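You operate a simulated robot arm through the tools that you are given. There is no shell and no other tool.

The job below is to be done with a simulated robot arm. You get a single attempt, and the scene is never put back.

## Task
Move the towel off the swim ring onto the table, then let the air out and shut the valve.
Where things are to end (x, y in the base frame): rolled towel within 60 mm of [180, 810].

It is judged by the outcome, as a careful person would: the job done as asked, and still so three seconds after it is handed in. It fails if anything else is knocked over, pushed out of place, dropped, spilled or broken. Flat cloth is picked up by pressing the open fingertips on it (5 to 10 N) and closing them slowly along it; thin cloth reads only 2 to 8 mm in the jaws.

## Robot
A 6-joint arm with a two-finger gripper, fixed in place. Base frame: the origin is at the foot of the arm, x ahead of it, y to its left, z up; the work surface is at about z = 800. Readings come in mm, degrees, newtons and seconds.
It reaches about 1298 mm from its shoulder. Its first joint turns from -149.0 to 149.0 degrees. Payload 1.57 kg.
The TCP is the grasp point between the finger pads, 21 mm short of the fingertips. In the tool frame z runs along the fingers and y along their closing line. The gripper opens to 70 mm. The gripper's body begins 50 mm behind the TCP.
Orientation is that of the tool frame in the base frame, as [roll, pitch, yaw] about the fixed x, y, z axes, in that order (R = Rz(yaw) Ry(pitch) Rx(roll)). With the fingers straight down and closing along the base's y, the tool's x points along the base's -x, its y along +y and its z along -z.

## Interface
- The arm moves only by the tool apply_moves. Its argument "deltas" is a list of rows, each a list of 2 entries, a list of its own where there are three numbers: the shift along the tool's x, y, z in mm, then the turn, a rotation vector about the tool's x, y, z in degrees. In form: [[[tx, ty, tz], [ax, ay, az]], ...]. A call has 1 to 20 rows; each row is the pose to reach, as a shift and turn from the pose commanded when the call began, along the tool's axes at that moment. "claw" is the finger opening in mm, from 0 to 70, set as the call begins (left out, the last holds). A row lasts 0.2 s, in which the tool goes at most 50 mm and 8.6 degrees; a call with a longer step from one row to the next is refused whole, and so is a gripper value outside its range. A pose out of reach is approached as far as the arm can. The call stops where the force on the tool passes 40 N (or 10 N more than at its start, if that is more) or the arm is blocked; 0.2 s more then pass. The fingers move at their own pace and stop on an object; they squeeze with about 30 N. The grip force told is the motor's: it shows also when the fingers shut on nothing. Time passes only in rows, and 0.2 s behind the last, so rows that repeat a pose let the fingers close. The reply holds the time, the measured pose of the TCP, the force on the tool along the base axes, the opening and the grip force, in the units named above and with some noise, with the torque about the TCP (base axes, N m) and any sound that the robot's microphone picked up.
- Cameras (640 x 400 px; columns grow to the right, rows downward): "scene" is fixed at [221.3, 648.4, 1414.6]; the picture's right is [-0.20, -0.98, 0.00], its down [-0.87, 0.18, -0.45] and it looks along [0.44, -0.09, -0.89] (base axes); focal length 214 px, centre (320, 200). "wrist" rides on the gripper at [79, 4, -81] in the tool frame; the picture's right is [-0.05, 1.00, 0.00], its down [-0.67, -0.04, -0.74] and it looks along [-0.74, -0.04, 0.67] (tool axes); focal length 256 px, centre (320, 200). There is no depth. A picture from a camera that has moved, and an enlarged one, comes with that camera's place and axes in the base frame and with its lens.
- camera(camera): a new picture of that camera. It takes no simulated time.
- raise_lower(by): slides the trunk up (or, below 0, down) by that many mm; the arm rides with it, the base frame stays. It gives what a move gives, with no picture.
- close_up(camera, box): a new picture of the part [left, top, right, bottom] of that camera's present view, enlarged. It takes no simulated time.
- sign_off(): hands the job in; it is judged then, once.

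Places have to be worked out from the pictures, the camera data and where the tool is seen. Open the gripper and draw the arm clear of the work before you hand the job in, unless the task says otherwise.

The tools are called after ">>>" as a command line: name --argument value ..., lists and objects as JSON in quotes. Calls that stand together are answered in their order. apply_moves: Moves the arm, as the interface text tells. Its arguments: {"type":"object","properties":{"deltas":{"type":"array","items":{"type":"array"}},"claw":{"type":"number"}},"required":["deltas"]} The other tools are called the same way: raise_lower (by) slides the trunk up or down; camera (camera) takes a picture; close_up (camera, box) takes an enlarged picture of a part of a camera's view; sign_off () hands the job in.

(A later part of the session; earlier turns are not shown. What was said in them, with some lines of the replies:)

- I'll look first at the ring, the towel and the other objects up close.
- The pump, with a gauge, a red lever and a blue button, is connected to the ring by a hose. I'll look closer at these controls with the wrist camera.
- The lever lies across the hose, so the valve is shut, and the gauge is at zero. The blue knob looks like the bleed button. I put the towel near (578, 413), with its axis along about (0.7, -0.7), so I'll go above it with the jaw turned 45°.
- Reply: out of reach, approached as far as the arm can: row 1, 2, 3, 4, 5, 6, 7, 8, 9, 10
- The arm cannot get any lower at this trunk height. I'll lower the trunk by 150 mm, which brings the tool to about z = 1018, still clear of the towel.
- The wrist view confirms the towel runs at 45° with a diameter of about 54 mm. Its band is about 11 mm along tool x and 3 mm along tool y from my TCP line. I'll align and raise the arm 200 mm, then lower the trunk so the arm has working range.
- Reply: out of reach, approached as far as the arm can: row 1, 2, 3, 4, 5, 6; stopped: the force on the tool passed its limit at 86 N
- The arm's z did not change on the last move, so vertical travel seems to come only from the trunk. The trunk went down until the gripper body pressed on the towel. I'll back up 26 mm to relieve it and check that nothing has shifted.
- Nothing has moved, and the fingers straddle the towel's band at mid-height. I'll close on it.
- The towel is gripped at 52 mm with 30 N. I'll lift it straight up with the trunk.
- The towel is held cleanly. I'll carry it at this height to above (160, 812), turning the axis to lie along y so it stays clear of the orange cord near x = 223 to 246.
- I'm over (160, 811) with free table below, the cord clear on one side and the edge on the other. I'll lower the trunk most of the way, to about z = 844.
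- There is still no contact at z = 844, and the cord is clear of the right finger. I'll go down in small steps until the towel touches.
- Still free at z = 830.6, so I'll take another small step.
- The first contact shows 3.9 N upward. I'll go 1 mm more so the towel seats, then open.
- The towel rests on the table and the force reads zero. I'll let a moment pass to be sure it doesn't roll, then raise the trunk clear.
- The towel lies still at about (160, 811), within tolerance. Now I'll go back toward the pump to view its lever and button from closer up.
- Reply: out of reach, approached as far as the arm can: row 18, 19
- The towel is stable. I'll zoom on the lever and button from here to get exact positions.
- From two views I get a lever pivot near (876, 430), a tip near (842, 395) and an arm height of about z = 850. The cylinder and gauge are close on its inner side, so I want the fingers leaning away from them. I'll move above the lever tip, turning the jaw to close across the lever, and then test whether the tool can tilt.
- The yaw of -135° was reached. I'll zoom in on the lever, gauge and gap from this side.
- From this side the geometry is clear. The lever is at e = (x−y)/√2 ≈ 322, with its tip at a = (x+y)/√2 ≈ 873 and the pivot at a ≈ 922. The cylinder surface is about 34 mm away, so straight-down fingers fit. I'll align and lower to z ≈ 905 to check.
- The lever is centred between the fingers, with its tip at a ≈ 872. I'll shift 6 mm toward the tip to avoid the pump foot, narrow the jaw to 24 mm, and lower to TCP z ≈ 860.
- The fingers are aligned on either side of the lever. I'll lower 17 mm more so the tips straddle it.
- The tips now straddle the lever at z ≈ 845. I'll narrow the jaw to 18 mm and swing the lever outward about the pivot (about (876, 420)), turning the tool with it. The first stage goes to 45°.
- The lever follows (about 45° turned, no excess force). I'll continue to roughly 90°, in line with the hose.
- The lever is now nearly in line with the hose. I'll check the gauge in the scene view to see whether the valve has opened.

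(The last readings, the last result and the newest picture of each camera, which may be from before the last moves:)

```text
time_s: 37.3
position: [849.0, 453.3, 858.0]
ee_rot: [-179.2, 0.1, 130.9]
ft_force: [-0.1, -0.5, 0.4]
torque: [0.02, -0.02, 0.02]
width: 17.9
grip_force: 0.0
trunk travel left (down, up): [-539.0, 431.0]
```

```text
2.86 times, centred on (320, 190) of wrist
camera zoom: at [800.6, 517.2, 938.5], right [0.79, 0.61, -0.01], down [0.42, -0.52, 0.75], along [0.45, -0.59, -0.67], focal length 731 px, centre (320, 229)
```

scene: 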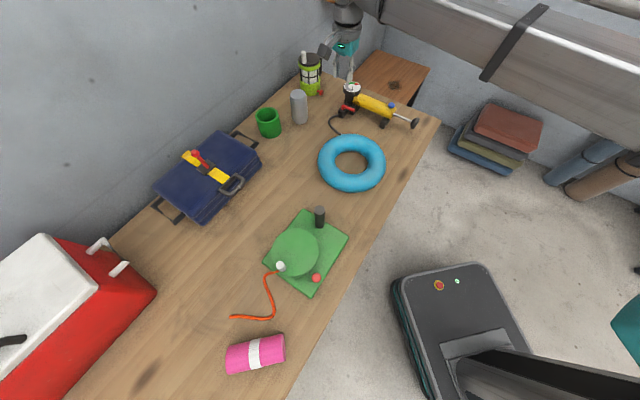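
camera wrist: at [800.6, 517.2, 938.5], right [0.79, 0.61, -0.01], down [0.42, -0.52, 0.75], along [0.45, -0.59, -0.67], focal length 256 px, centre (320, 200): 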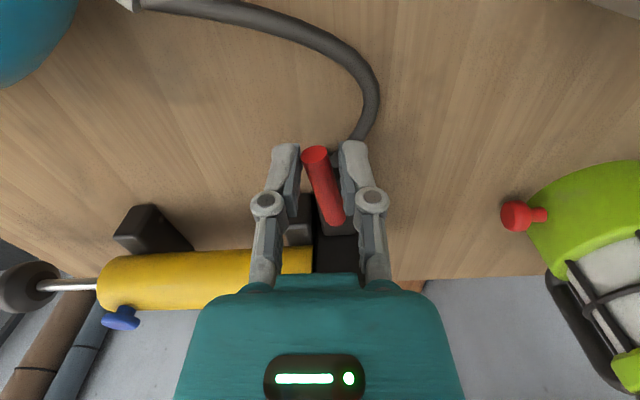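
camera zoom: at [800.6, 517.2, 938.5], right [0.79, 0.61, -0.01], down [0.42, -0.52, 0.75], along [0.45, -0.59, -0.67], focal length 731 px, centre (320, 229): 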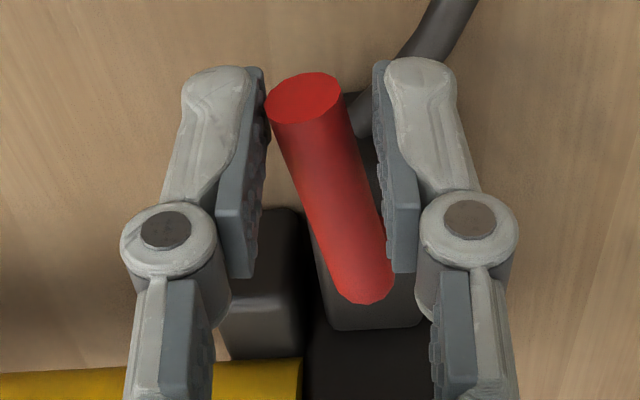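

The needle has swung into the green, so the valve is open. I'll nudge the lever about 5° more so it sits fully in line, back off slightly, then raise clear.

>>> apply_moves --deltas '[[[0, 2.4, 0], [0, 0, 3]], [[-0.2, 4.7, 0], [0, 0, 6]], [[-0.2, 4.7, 0], [0, 0, 6]], [[-0.2, 2.7, 0], [0, 0, 6]], [[-0.2, 2.7, 0], [0, 0, 6]]]'

>>> close_up --camera "wrist" --box '[240, 120, 400, 260]'

```text
time_s: 38.5
position: [848.9, 454.9, 858.0]
ee_rot: [-179.4, 0.1, 124.9]
ft_force: [0.9, 0.6, 0.0]
torque: [-0.01, -0.02, 0.0]
width: 18.4
grip_force: 0.4
trunk travel left (down, up): [-539.0, 431.0]
```

```text
2.86 times, centred on (320, 190) of wrist
camera zoom: at [807.6, 523.5, 938.4], right [0.85, 0.53, -0.01], down [0.36, -0.56, 0.75], along [0.39, -0.64, -0.66], focal length 731 px, centre (320, 229)
```

zoom: 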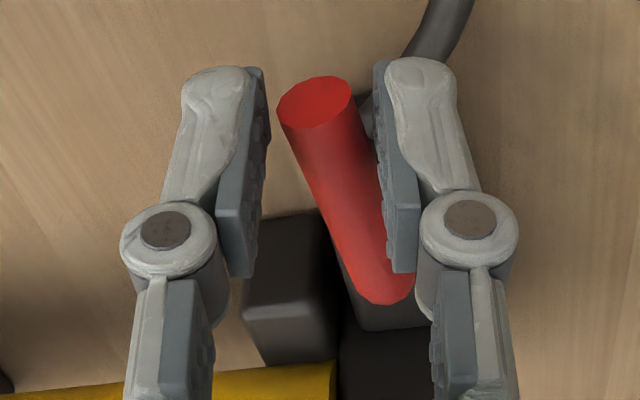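

The lever now lies in line with the block and hose. I'll raise clear and move over the blue button, estimated near (808, 266), with closed fingers.

>>> raise_lower --by 120

>>> apply_moves --deltas '[[[-21.9, -23.6, 0], [0, 0, -1.7]], [[-43.8, -47.2, 0], [0, 0, -3.3]], [[-65.7, -70.9, 0], [0, 0, -5]], [[-87.7, -94.5, 0], [0, 0, -6.7]], [[-109.6, -118, 0], [0, 0, -8.3]], [[-131.5, -141.7, 0], [0, 0, -10]], [[-131.5, -141.7, 0], [0, 0, -10]]]' --claw 0

>>> camera --camera "wrist"

>>> camera --camera "scene"

```text
time_s: 40.0
position: [849.1, 455.5, 978.0]
ee_rot: [-179.3, 0.2, 125.0]
ft_force: [-0.3, -0.4, -0.4]
torque: [-0.03, -0.01, 0.0]
width: 18.1
grip_force: 0.1
trunk travel left (down, up): [-659.0, 311.0]
```

```text
time_s: 41.6
position: [806.3, 267.6, 978.9]
ee_rot: [-179.2, 0.0, 135.0]
ft_force: [-0.1, -0.1, 0.0]
torque: [-0.02, 0.0, -0.02]
width: 0.0
grip_force: 28.7
out of reach, approached as far as the arm can: row 5
trunk travel left (down, up): [-659.0, 311.0]
```

```text
taken
camera wrist: at [754.3, 328.2, 1058.7], right [0.74, 0.67, -0.01], down [0.45, -0.49, 0.75], along [0.49, -0.56, -0.67], focal length 256 px, centre (320, 200)
```

wrist: 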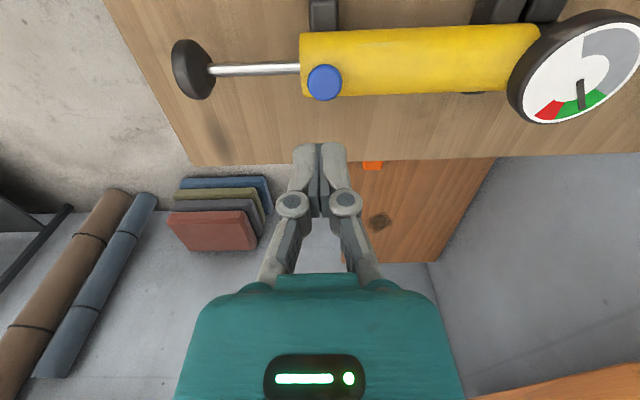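

```text
taken
```

scene: 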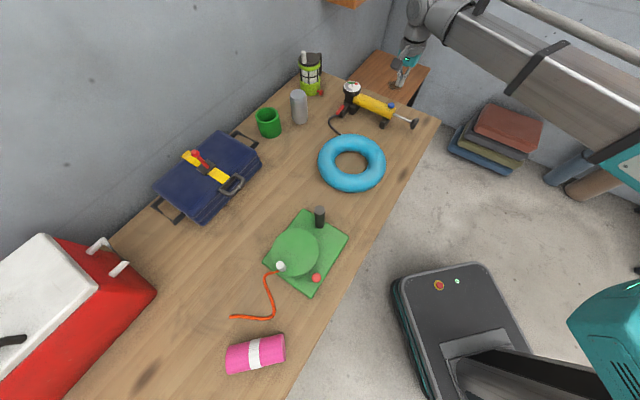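

The gauge stays in the green with the valve open. The two views place the button at (805, 271), top z ≈ 880. I'll make a small correction, then come down to 12 mm above it.

>>> apply_moves --deltas '[[[3.4, 1.7, 0], [0, 0, 0]], [[3.4, 1.7, 0], [0, 0, 0]]]' --claw 0

>>> raise_lower --by -65

>>> close_up --camera "wrist" --box '[240, 90, 400, 230]'

>>> close_up --camera "scene" --box '[365, 80, 425, 130]'

```text
time_s: 42.2
position: [808.0, 273.0, 978.4]
ee_rot: [-179.2, 0.0, 135.1]
ft_force: [-0.4, 0.0, 0.2]
torque: [-0.02, -0.02, 0.0]
width: 0.0
grip_force: 28.6
out of reach, approached as far as the arm can: row 1
trunk travel left (down, up): [-659.0, 311.0]
```

```text
time_s: 43.3
position: [805.9, 272.9, 913.7]
ee_rot: [-179.2, 0.0, 135.0]
ft_force: [0.1, 0.6, 0.1]
torque: [0.0, 0.02, 0.03]
width: 0.0
grip_force: 28.7
trunk travel left (down, up): [-594.0, 376.0]
```

```text
2.86 times, centred on (320, 160) of wrist
camera zoom: at [754.2, 331.9, 993.7], right [0.74, 0.67, -0.01], down [0.45, -0.49, 0.75], along [0.49, -0.56, -0.67], focal length 731 px, centre (320, 314)
```

zoom: 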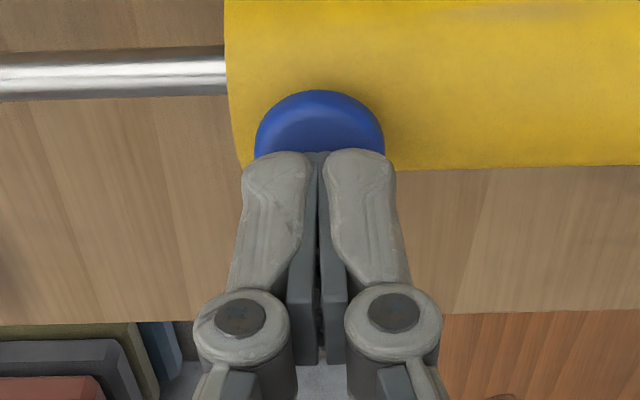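

```text
8.00 times, centred on (395, 105) of scene
camera zoom: at [221.3, 648.4, 1414.6], right [-0.2, -0.98, 0.0], down [-0.87, 0.18, -0.45], along [0.44, -0.09, -0.89], focal length 1716 px, centre (-280, 960)
```

zoom: 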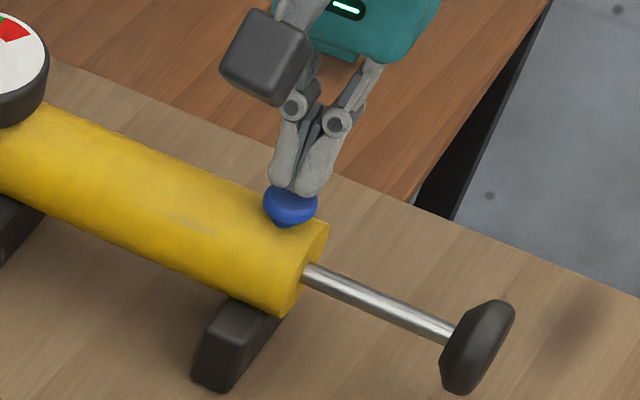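

The fingertips are centred on the button, about 12 mm above. I'll descend in small steps until contact.

>>> raise_lower --by -10

```text
time_s: 43.9
position: [806.3, 272.7, 902.8]
ee_rot: [-179.2, 0.0, 135.0]
ft_force: [0.3, -0.3, 1.5]
torque: [-0.04, -0.05, 0.0]
width: 5.9
grip_force: 28.6
trunk travel left (down, up): [-584.0, 386.0]
heard: click
```

I heard a click and the jaw reads 5.9 mm. I'll look at the button, gauge and ring before pressing further.

>>> close_up --camera "wrist" --box '[240, 90, 400, 230]'

>>> close_up --camera "scene" --box '[340, 70, 430, 130]'

>>> camera --camera "scene"

```text
2.86 times, centred on (320, 160) of wrist
camera zoom: at [754.3, 332.0, 983.7], right [0.74, 0.67, -0.01], down [0.45, -0.49, 0.75], along [0.49, -0.56, -0.67], focal length 731 px, centre (320, 314)
```

zoom: 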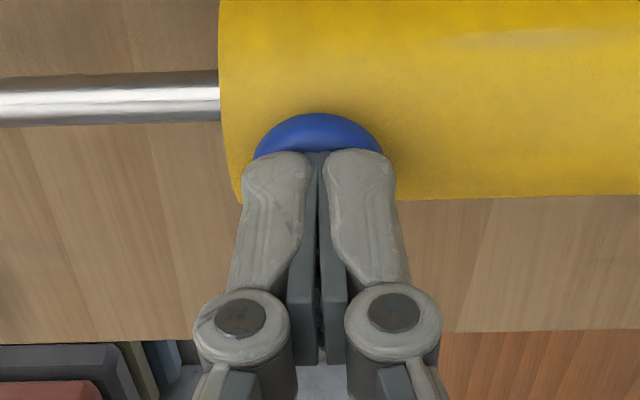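

```text
6.67 times, centred on (385, 100) of scene
camera zoom: at [221.3, 648.4, 1414.6], right [-0.2, -0.98, 0.0], down [-0.87, 0.18, -0.45], along [0.44, -0.09, -0.89], focal length 1430 px, centre (-113, 867)
```

zoom: 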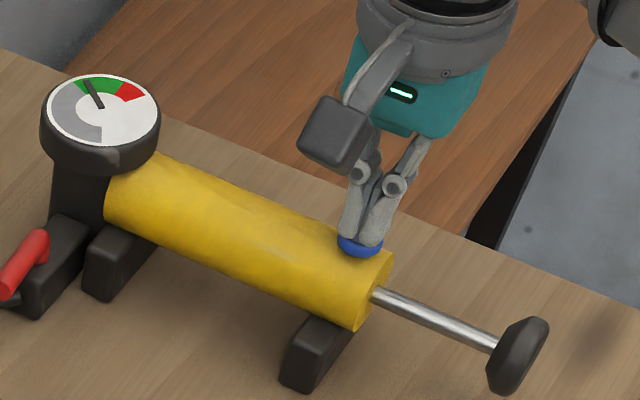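

```text
taken
```

scene: 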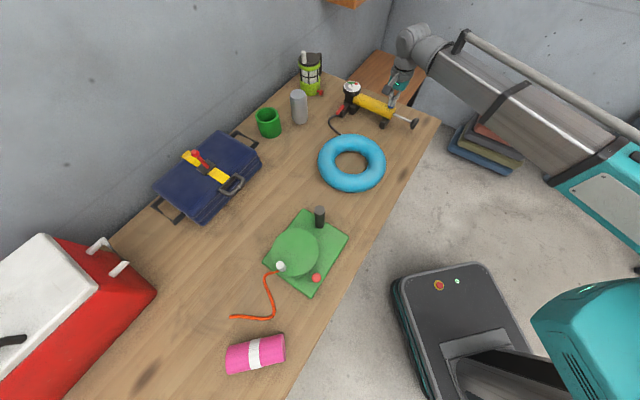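

The button is depressed. I'll hold it for a few seconds and watch the gauge.

>>> apply_moves --deltas '[[[0, 0, 0], [0, 0, 0]], [[0, 0, 0], [0, 0, 0]], [[0, 0, 0], [0, 0, 0]], [[0, 0, 0], [0, 0, 0]], [[0, 0, 0], [0, 0, 0]], [[0, 0, 0], [0, 0, 0]], [[0, 0, 0], [0, 0, 0]], [[0, 0, 0], [0, 0, 0]], [[0, 0, 0], [0, 0, 0]], [[0, 0, 0], [0, 0, 0]]]'

>>> close_up --camera "scene" --box '[310, 70, 430, 200]'

```text
time_s: 46.0
position: [806.6, 272.2, 902.8]
ee_rot: [-179.2, 0.0, 135.0]
ft_force: [0.8, 0.1, 1.1]
torque: [-0.01, -0.03, -0.01]
width: 5.9
grip_force: 28.3
trunk travel left (down, up): [-584.0, 386.0]
```

```text
3.08 times, centred on (370, 135) of scene
camera zoom: at [221.3, 648.4, 1414.6], right [-0.2, -0.98, 0.0], down [-0.87, 0.18, -0.45], along [0.44, -0.09, -0.89], focal length 660 px, centre (166, 400)
```

zoom: 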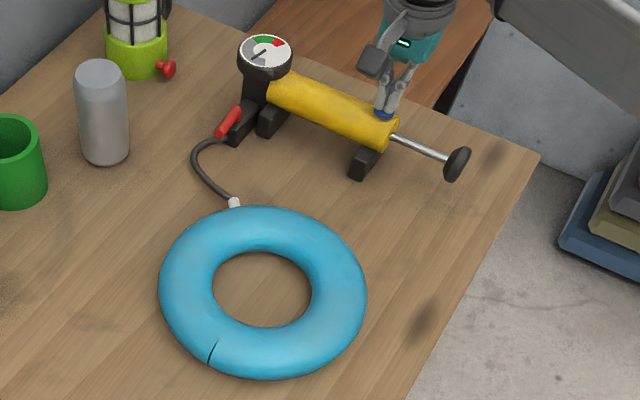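

The needle is falling into the grey, so I'll keep holding until it reaches zero.

>>> apply_moves --deltas '[[[0, 0, 0], [0, 0, 0]], [[0, 0, 0], [0, 0, 0]], [[0, 0, 0], [0, 0, 0]], [[0, 0, 0], [0, 0, 0]], [[0, 0, 0], [0, 0, 0]], [[0, 0, 0], [0, 0, 0]], [[0, 0, 0], [0, 0, 0]], [[0, 0, 0], [0, 0, 0]], [[0, 0, 0], [0, 0, 0]], [[0, 0, 0], [0, 0, 0]], [[0, 0, 0], [0, 0, 0]], [[0, 0, 0], [0, 0, 0]], [[0, 0, 0], [0, 0, 0]], [[0, 0, 0], [0, 0, 0]], [[0, 0, 0], [0, 0, 0]]]'

>>> close_up --camera "scene" --box '[310, 70, 430, 200]'

>>> close_up --camera "scene" --box '[340, 75, 370, 105]'

```text
time_s: 49.2
position: [806.9, 271.1, 904.1]
ee_rot: [-179.1, 0.0, 135.0]
ft_force: [-0.3, 0.3, 2.0]
torque: [-0.05, 0.01, 0.0]
width: 6.0
grip_force: 28.8
trunk travel left (down, up): [-584.0, 386.0]
```

```text
3.08 times, centred on (370, 135) of scene
camera zoom: at [221.3, 648.4, 1414.6], right [-0.2, -0.98, 0.0], down [-0.87, 0.18, -0.45], along [0.44, -0.09, -0.89], focal length 660 px, centre (166, 400)
```

zoom: 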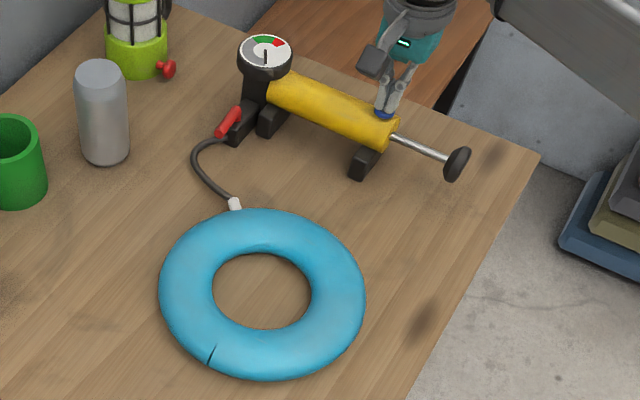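

```text
13.33 times, centred on (355, 90) of scene
camera zoom: at [221.3, 648.4, 1414.6], right [-0.2, -0.98, 0.0], down [-0.87, 0.18, -0.45], along [0.44, -0.09, -0.89], focal length 2860 px, centre (-147, 1667)
```

zoom: 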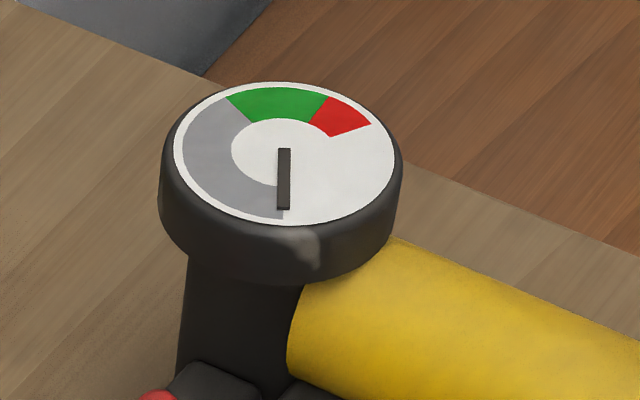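

The gauge is at zero, but the ring may still be settling. I'll hold longer and compare its shape.

>>> apply_moves --deltas '[[[0, 0, 0], [0, 0, 0]], [[0, 0, 0], [0, 0, 0]], [[0, 0, 0], [0, 0, 0]], [[0, 0, 0], [0, 0, 0]], [[0, 0, 0], [0, 0, 0]], [[0, 0, 0], [0, 0, 0]], [[0, 0, 0], [0, 0, 0]], [[0, 0, 0], [0, 0, 0]], [[0, 0, 0], [0, 0, 0]], [[0, 0, 0], [0, 0, 0]], [[0, 0, 0], [0, 0, 0]], [[0, 0, 0], [0, 0, 0]], [[0, 0, 0], [0, 0, 0]], [[0, 0, 0], [0, 0, 0]], [[0, 0, 0], [0, 0, 0]], [[0, 0, 0], [0, 0, 0]], [[0, 0, 0], [0, 0, 0]], [[0, 0, 0], [0, 0, 0]], [[0, 0, 0], [0, 0, 0]], [[0, 0, 0], [0, 0, 0]]]'

>>> close_up --camera "scene" --box '[310, 70, 430, 200]'

```text
time_s: 53.5
position: [807.6, 272.5, 902.7]
ee_rot: [-179.3, 0.0, 135.1]
ft_force: [0.6, 0.3, 1.6]
torque: [0.01, 0.03, 0.01]
width: 5.9
grip_force: 28.4
trunk travel left (down, up): [-584.0, 386.0]
```

```text
3.08 times, centred on (370, 135) of scene
camera zoom: at [221.3, 648.4, 1414.6], right [-0.2, -0.98, 0.0], down [-0.87, 0.18, -0.45], along [0.44, -0.09, -0.89], focal length 660 px, centre (166, 400)
```

zoom: 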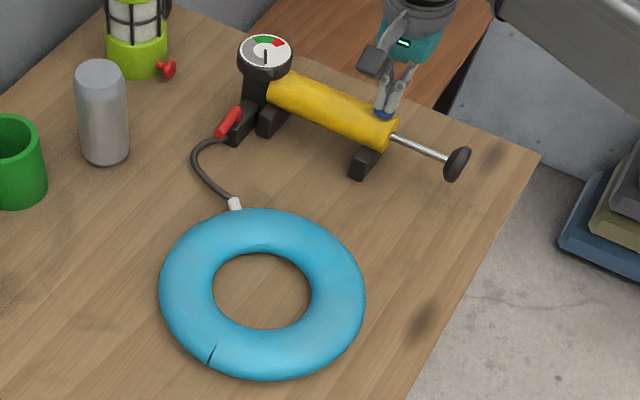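

Both gauge and ring have settled: the gauge reads zero and the ring is flattened. I'll open the fingers a little so they cannot tug the knob, and raise clear.

>>> apply_moves --deltas '[[[0, 0, 0], [0, 0, 0]], [[0, 0, 0], [0, 0, 0]], [[0, 0, 0], [0, 0, 0]]]' --claw 20

>>> raise_lower --by 95

>>> close_up --camera "scene" --box '[310, 70, 430, 200]'

>>> camera --camera "wrist"

```text
time_s: 54.2
position: [806.7, 272.7, 903.4]
ee_rot: [-179.2, 0.0, 135.0]
ft_force: [0.0, 0.4, 0.8]
torque: [-0.02, -0.03, 0.01]
width: 19.8
grip_force: 0.0
trunk travel left (down, up): [-584.0, 386.0]
```

```text
time_s: 55.5
position: [806.5, 272.4, 999.0]
ee_rot: [-179.1, 0.0, 134.9]
ft_force: [-0.5, -0.9, 0.0]
torque: [-0.02, 0.0, -0.01]
width: 20.0
grip_force: 0.1
trunk travel left (down, up): [-679.0, 291.0]
```

```text
3.08 times, centred on (370, 135) of scene
camera zoom: at [221.3, 648.4, 1414.6], right [-0.2, -0.98, 0.0], down [-0.87, 0.18, -0.45], along [0.44, -0.09, -0.89], focal length 660 px, centre (166, 400)
```

zoom: 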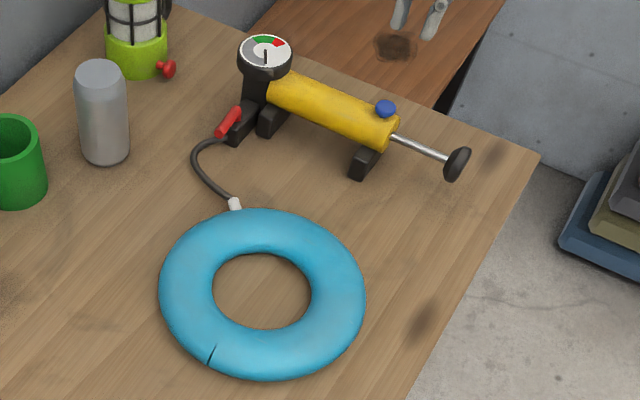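

```text
taken
camera wrist: at [754.4, 332.0, 1078.5], right [0.74, 0.67, -0.01], down [0.45, -0.49, 0.75], along [0.49, -0.56, -0.67], focal length 256 px, centre (320, 200)
```

wrist: 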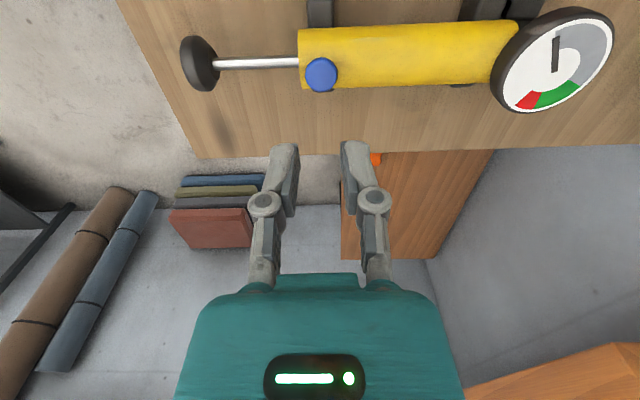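

The button has popped back up and the gauge reads zero. Next is shutting the valve, so I'll go over the lever's open position, about (847, 459).

>>> apply_moves --deltas '[[[20.6, 32.1, 0], [0, 0, 0]], [[41.3, 64.2, 0], [0, 0, 0]], [[61.9, 96.4, 0], [0, 0, 0]], [[82.6, 128.5, 0], [0, 0, 0]], [[103.2, 160.6, 0], [0, 0, 0]], [[103.2, 160.6, 0], [0, 0, 0]]]' --claw 28

>>> raise_lower --by -110

>>> camera --camera "wrist"

>>> close_up --camera "wrist" --box '[240, 90, 400, 230]'

```text
time_s: 56.9
position: [850.2, 458.7, 998.0]
ee_rot: [-179.2, 0.0, 135.0]
ft_force: [-1.1, 0.5, -0.3]
torque: [-0.01, 0.01, 0.03]
width: 27.9
grip_force: 0.0
trunk travel left (down, up): [-679.0, 291.0]
```

```text
time_s: 58.4
position: [850.7, 456.9, 888.0]
ee_rot: [-179.2, 0.0, 134.9]
ft_force: [-0.6, 0.6, 1.2]
torque: [0.03, -0.02, 0.02]
width: 28.1
grip_force: 0.0
trunk travel left (down, up): [-569.0, 401.0]
```

```text
taken
camera wrist: at [797.4, 517.3, 968.7], right [0.74, 0.67, -0.01], down [0.45, -0.49, 0.75], along [0.49, -0.56, -0.67], focal length 256 px, centre (320, 200)
```

wrist: 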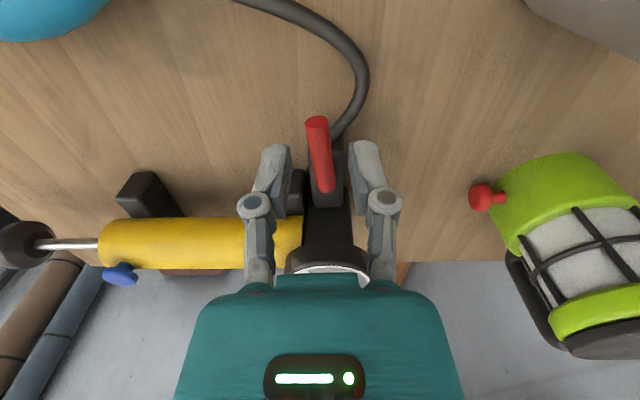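

```text
2.86 times, centred on (320, 160) of wrist
camera zoom: at [797.4, 517.3, 968.7], right [0.74, 0.67, -0.01], down [0.45, -0.49, 0.75], along [0.49, -0.56, -0.67], focal length 731 px, centre (320, 314)
```

zoom: 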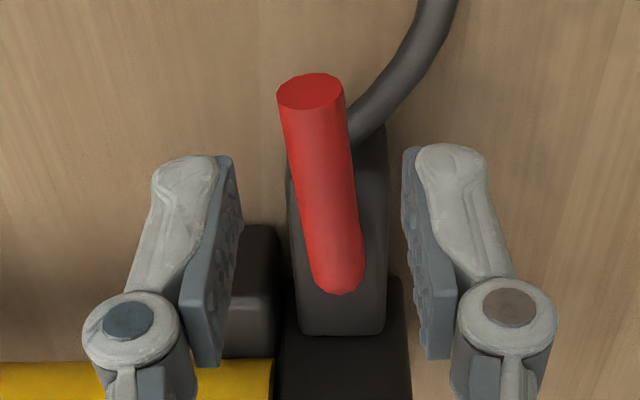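

The lever is between the fingers. I'll correct by a few millimetres and lower the last 31 mm.

>>> apply_moves --deltas '[[[3.5, -1.5, 0], [0, 0, 0]], [[3.5, -1.5, 0], [0, 0, 0]]]' --claw 28

>>> raise_lower --by -31

>>> close_up --camera "wrist" --box '[240, 90, 400, 230]'

```text
time_s: 59.0
position: [846.1, 459.4, 888.7]
ee_rot: [-179.1, 0.0, 135.0]
ft_force: [-0.5, 0.5, 0.1]
torque: [0.01, -0.01, 0.02]
width: 27.9
grip_force: 0.1
trunk travel left (down, up): [-569.0, 401.0]
```

```text
time_s: 59.7
position: [845.6, 459.0, 857.6]
ee_rot: [-179.1, 0.0, 135.0]
ft_force: [0.3, -1.0, 0.1]
torque: [0.0, 0.03, 0.01]
width: 27.9
grip_force: 0.1
trunk travel left (down, up): [-538.0, 432.0]
```

```text
2.86 times, centred on (320, 160) of wrist
camera zoom: at [793.0, 518.9, 937.6], right [0.74, 0.67, -0.01], down [0.45, -0.49, 0.75], along [0.49, -0.56, -0.67], focal length 731 px, centre (320, 314)
```

zoom: 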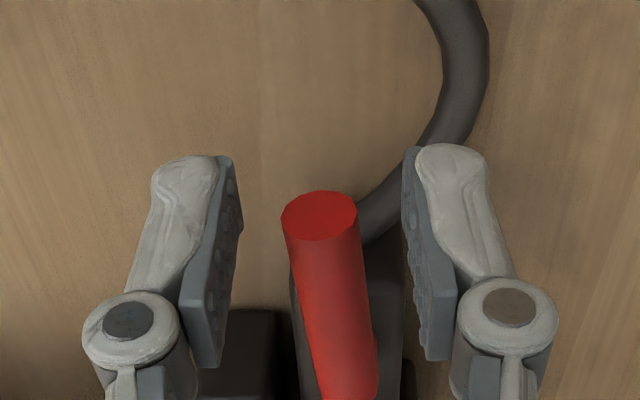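

The fingers straddle the lever with good overlap. I'll narrow to 18 mm and swing it back toward the closed (crosswise) position.

>>> apply_moves --deltas '[[[0, 0, 0], [0, 0, 0]], [[0, 0, 0], [0, 0, 0]], [[-0.4, -6.3, 0], [0, 0, -7.5]], [[-1.6, -12.4, 0], [0, 0, -15]], [[-3.6, -18.4, 0], [0, 0, -22.5]], [[-6.4, -24, 0], [0, 0, -30]], [[-9.9, -29.2, 0], [0, 0, -37.5]], [[-14.1, -33.9, 0], [0, 0, -45]], [[-18.8, -38.1, 0], [0, 0, -52.5]], [[-24, -41.6, 0], [0, 0, -60]], [[-29.8, -44.4, 0], [0, 0, -67.5]], [[-36, -46.4, 0], [0, 0, -75]], [[-42.4, -47.6, 0], [0, 0, -82.5]], [[-42.4, -47.6, 0], [0, 0, -82.5]]]' --claw 18

>>> close_up --camera "wrist" --box '[240, 90, 400, 230]'

>>> close_up --camera "scene" --box '[325, 75, 385, 125]'

```text
time_s: 62.7
position: [839.6, 395.6, 857.1]
ee_rot: [-179.9, -0.8, -142.4]
ft_force: [0.2, 1.0, -0.4]
torque: [0.02, 0.01, -0.01]
width: 18.0
grip_force: 0.1
trunk travel left (down, up): [-538.0, 432.0]
```

```text
2.86 times, centred on (320, 160) of wrist
camera zoom: at [775.5, 351.6, 938.7], right [-0.57, 0.82, 0.0], down [0.56, 0.39, 0.74], along [0.61, 0.42, -0.68], focal length 731 px, centre (320, 314)
```

zoom: 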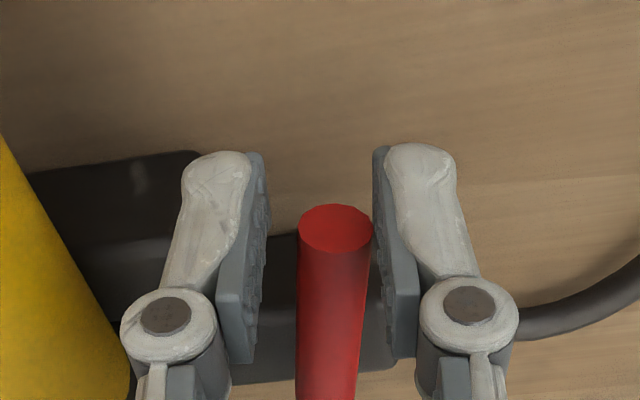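

```text
8.00 times, centred on (355, 100) of scene
camera zoom: at [221.3, 648.4, 1414.6], right [-0.2, -0.98, 0.0], down [-0.87, 0.18, -0.45], along [0.44, -0.09, -0.89], focal length 1716 px, centre (40, 1000)
```

zoom: 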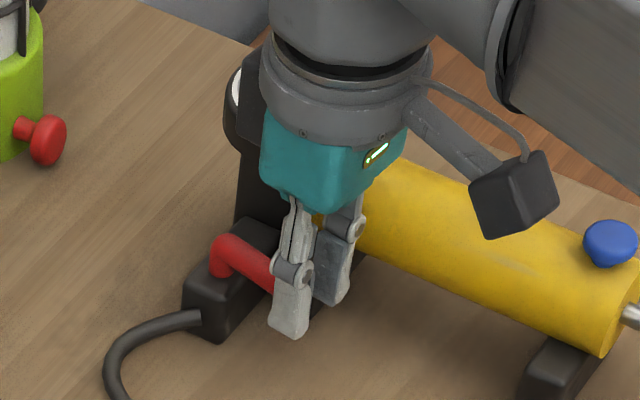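

The lever is about 8° short of closed. I'll finish the swing in small steps and watch for the end stop.

>>> apply_moves --deltas '[[[0.3, -3.5, 0], [0, 0, -2.5]], [[0.6, -6.5, 0], [0, 0, -5]], [[0.8, -9, 0], [0, 0, -7.5]], [[1, -10.5, 0], [0, 0, -7.5]], [[1, -11.7, 0], [0, 0, -7.5]], [[1, -11.7, 0], [0, 0, -7.5]]]'

>>> close_up --camera "wrist" --box '[240, 90, 400, 230]'

>>> close_up --camera "scene" --box '[325, 75, 385, 125]'

```text
time_s: 64.1
position: [848.5, 386.8, 858.6]
ee_rot: [180.0, -0.8, -135.0]
ft_force: [-1.5, 3.3, 1.0]
torque: [0.04, -0.02, 0.02]
width: 19.4
grip_force: 1.8
trunk travel left (down, up): [-538.0, 432.0]
```

```text
2.86 times, centred on (320, 160) of wrist
camera zoom: at [789.5, 333.6, 938.8], right [-0.67, 0.74, 0.0], down [0.5, 0.45, 0.74], along [0.55, 0.49, -0.68], focal length 731 px, centre (320, 314)
```

zoom: 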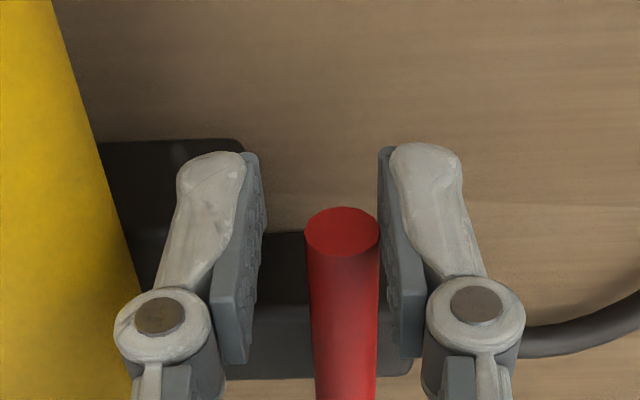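

```text
8.00 times, centred on (355, 100) of scene
camera zoom: at [221.3, 648.4, 1414.6], right [-0.2, -0.98, 0.0], down [-0.87, 0.18, -0.45], along [0.44, -0.09, -0.89], focal length 1716 px, centre (40, 1000)
```

zoom: 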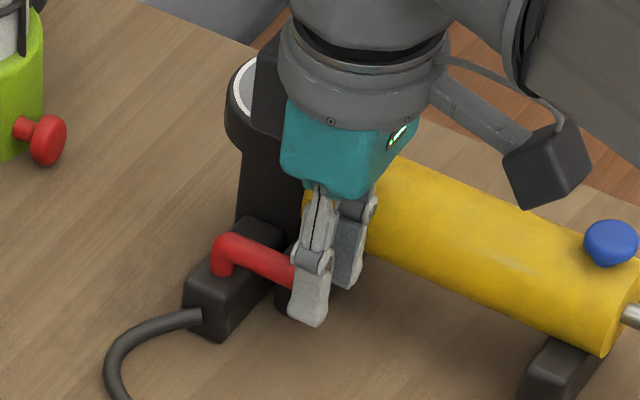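

A gentle reaction of about 3.6 N shows the lever is against its closed stop, the same place as at the start. I'll back off 3 mm and raise clear.

>>> apply_moves --deltas '[[[0, 3.5, 0], [0, 0, 0]], [[0, 3.5, 0], [0, 0, 0]]]' --claw 24

>>> raise_lower --by 170

>>> camera --camera "wrist"

>>> close_up --camera "scene" --box '[325, 75, 385, 125]'

```text
time_s: 64.7
position: [845.4, 388.5, 857.0]
ee_rot: [180.0, -0.8, -135.0]
ft_force: [-0.5, 0.1, 0.4]
torque: [0.0, -0.02, 0.0]
width: 23.9
grip_force: 0.0
trunk travel left (down, up): [-538.0, 432.0]
```

```text
time_s: 66.6
position: [845.2, 388.6, 1026.8]
ee_rot: [-180.0, -0.8, -135.0]
ft_force: [0.3, 0.7, -0.4]
torque: [-0.02, 0.03, -0.01]
width: 23.7
grip_force: 0.2
trunk travel left (down, up): [-708.0, 262.0]
```

```text
taken
camera wrist: at [787.0, 335.8, 1108.6], right [-0.67, 0.74, 0.0], down [0.5, 0.45, 0.74], along [0.55, 0.49, -0.68], focal length 256 px, centre (320, 200)
```

wrist: 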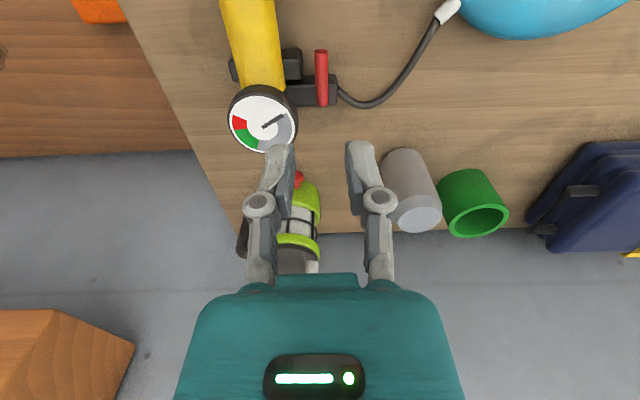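

```text
8.00 times, centred on (355, 100) of scene
camera zoom: at [221.3, 648.4, 1414.6], right [-0.2, -0.98, 0.0], down [-0.87, 0.18, -0.45], along [0.44, -0.09, -0.89], focal length 1716 px, centre (40, 1000)
```

zoom: 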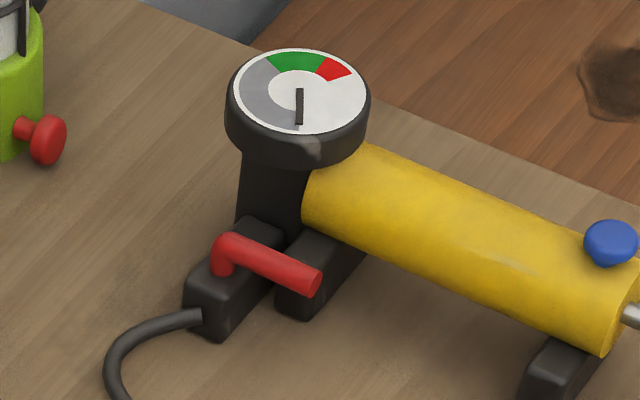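

The lever is back crosswise exactly as it was, the gauge is at zero and the ring is flattened. I'll raise further, open the gripper and draw the arm back off the work.

>>> raise_lower --by 120

>>> apply_moves --deltas '[[[40, 13, 0], [0, 0, 0]], [[80, 26, 0], [0, 0, 0]], [[120, 39, 0], [0, 0, 0]], [[160, 52, 0], [0, 0, 0]], [[200, 65, 0], [0, 0, 0]], [[230, 75, 0], [0, 0, 0]], [[230, 75, 0], [0, 0, 0]]]' --claw 70

>>> camera --camera "scene"

>>> close_up --camera "scene" --box '[190, 270, 330, 400]'

>>> close_up --camera "scene" --box '[310, 70, 430, 200]'

```text
time_s: 68.1
position: [845.7, 387.7, 1146.1]
ee_rot: [180.0, -0.8, -135.0]
ft_force: [-0.2, -0.3, -0.5]
torque: [0.01, -0.02, -0.02]
width: 24.0
grip_force: 0.1
trunk travel left (down, up): [-828.0, 142.0]
```

```text
time_s: 69.7
position: [630.5, 279.6, 1146.6]
ee_rot: [-179.9, -0.8, -135.0]
ft_force: [0.3, 0.3, -0.9]
torque: [0.02, -0.01, 0.0]
width: 69.9
grip_force: 0.1
out of reach, approached as far as the arm can: row 6, 7
trunk travel left (down, up): [-828.0, 142.0]
```

```text
taken
```

scene: 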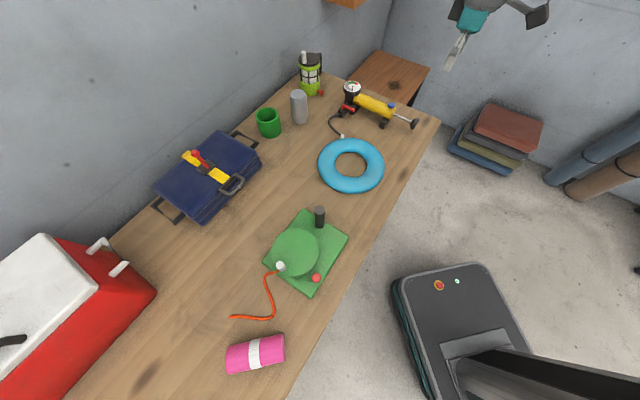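

```text
3.08 times, centred on (260, 335) of scene
camera zoom: at [221.3, 648.4, 1414.6], right [-0.2, -0.98, 0.0], down [-0.87, 0.18, -0.45], along [0.44, -0.09, -0.89], focal length 660 px, centre (505, -215)
```

zoom: 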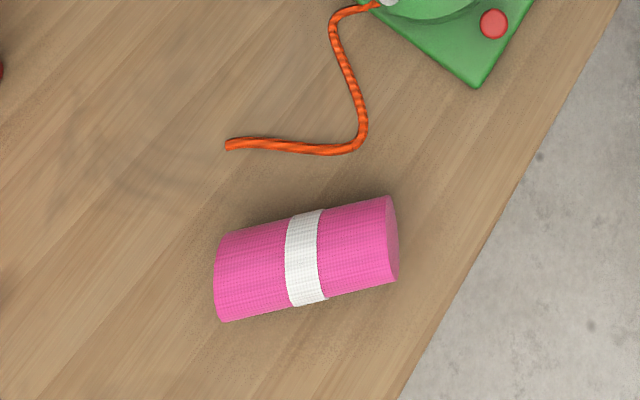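

```text
3.08 times, centred on (370, 135) of scene
camera zoom: at [221.3, 648.4, 1414.6], right [-0.2, -0.98, 0.0], down [-0.87, 0.18, -0.45], along [0.44, -0.09, -0.89], focal length 660 px, centre (166, 400)
```

zoom: 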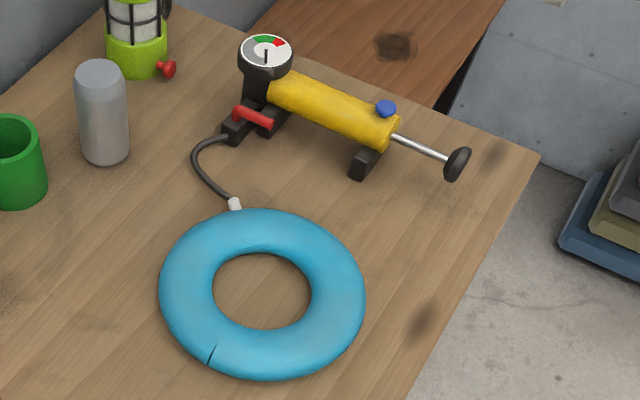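

The towel lies still on the table within tolerance, the ring is flattened, and the gauge is at zero with the valve lever shut. Everything else is where it was, and the gripper is open and clear, so I'm handing the job in.

>>> sign_off

```text
The job is handed in.
```

The towel is off the swim ring and on the table, the air is out of the ring, and the valve is shut. The job is handed in; I haven't seen a verdict.

- **Towel:** it lies at about (160, 811), roughly 20 mm from the target. It did not roll after I let go.
- **Air:** I opened the red lever and held the blue button down for about 10 seconds. The gauge fell from green to zero and the ring flattened.
- **Valve:** the red lever is back crosswise against its closed stop, as it was at the start.
- **Hard contact:** early on I lowered the trunk too far and the gripper pressed on the towel at up to 86 N before it stopped. I saw no damage, and the ring and towel stayed in place.
- **Pump:** in the final pictures it may have shifted by about 1 mm when I pushed the lever. I saw nothing else moved.

The gripper is open and the arm is raised and drawn back from the table.
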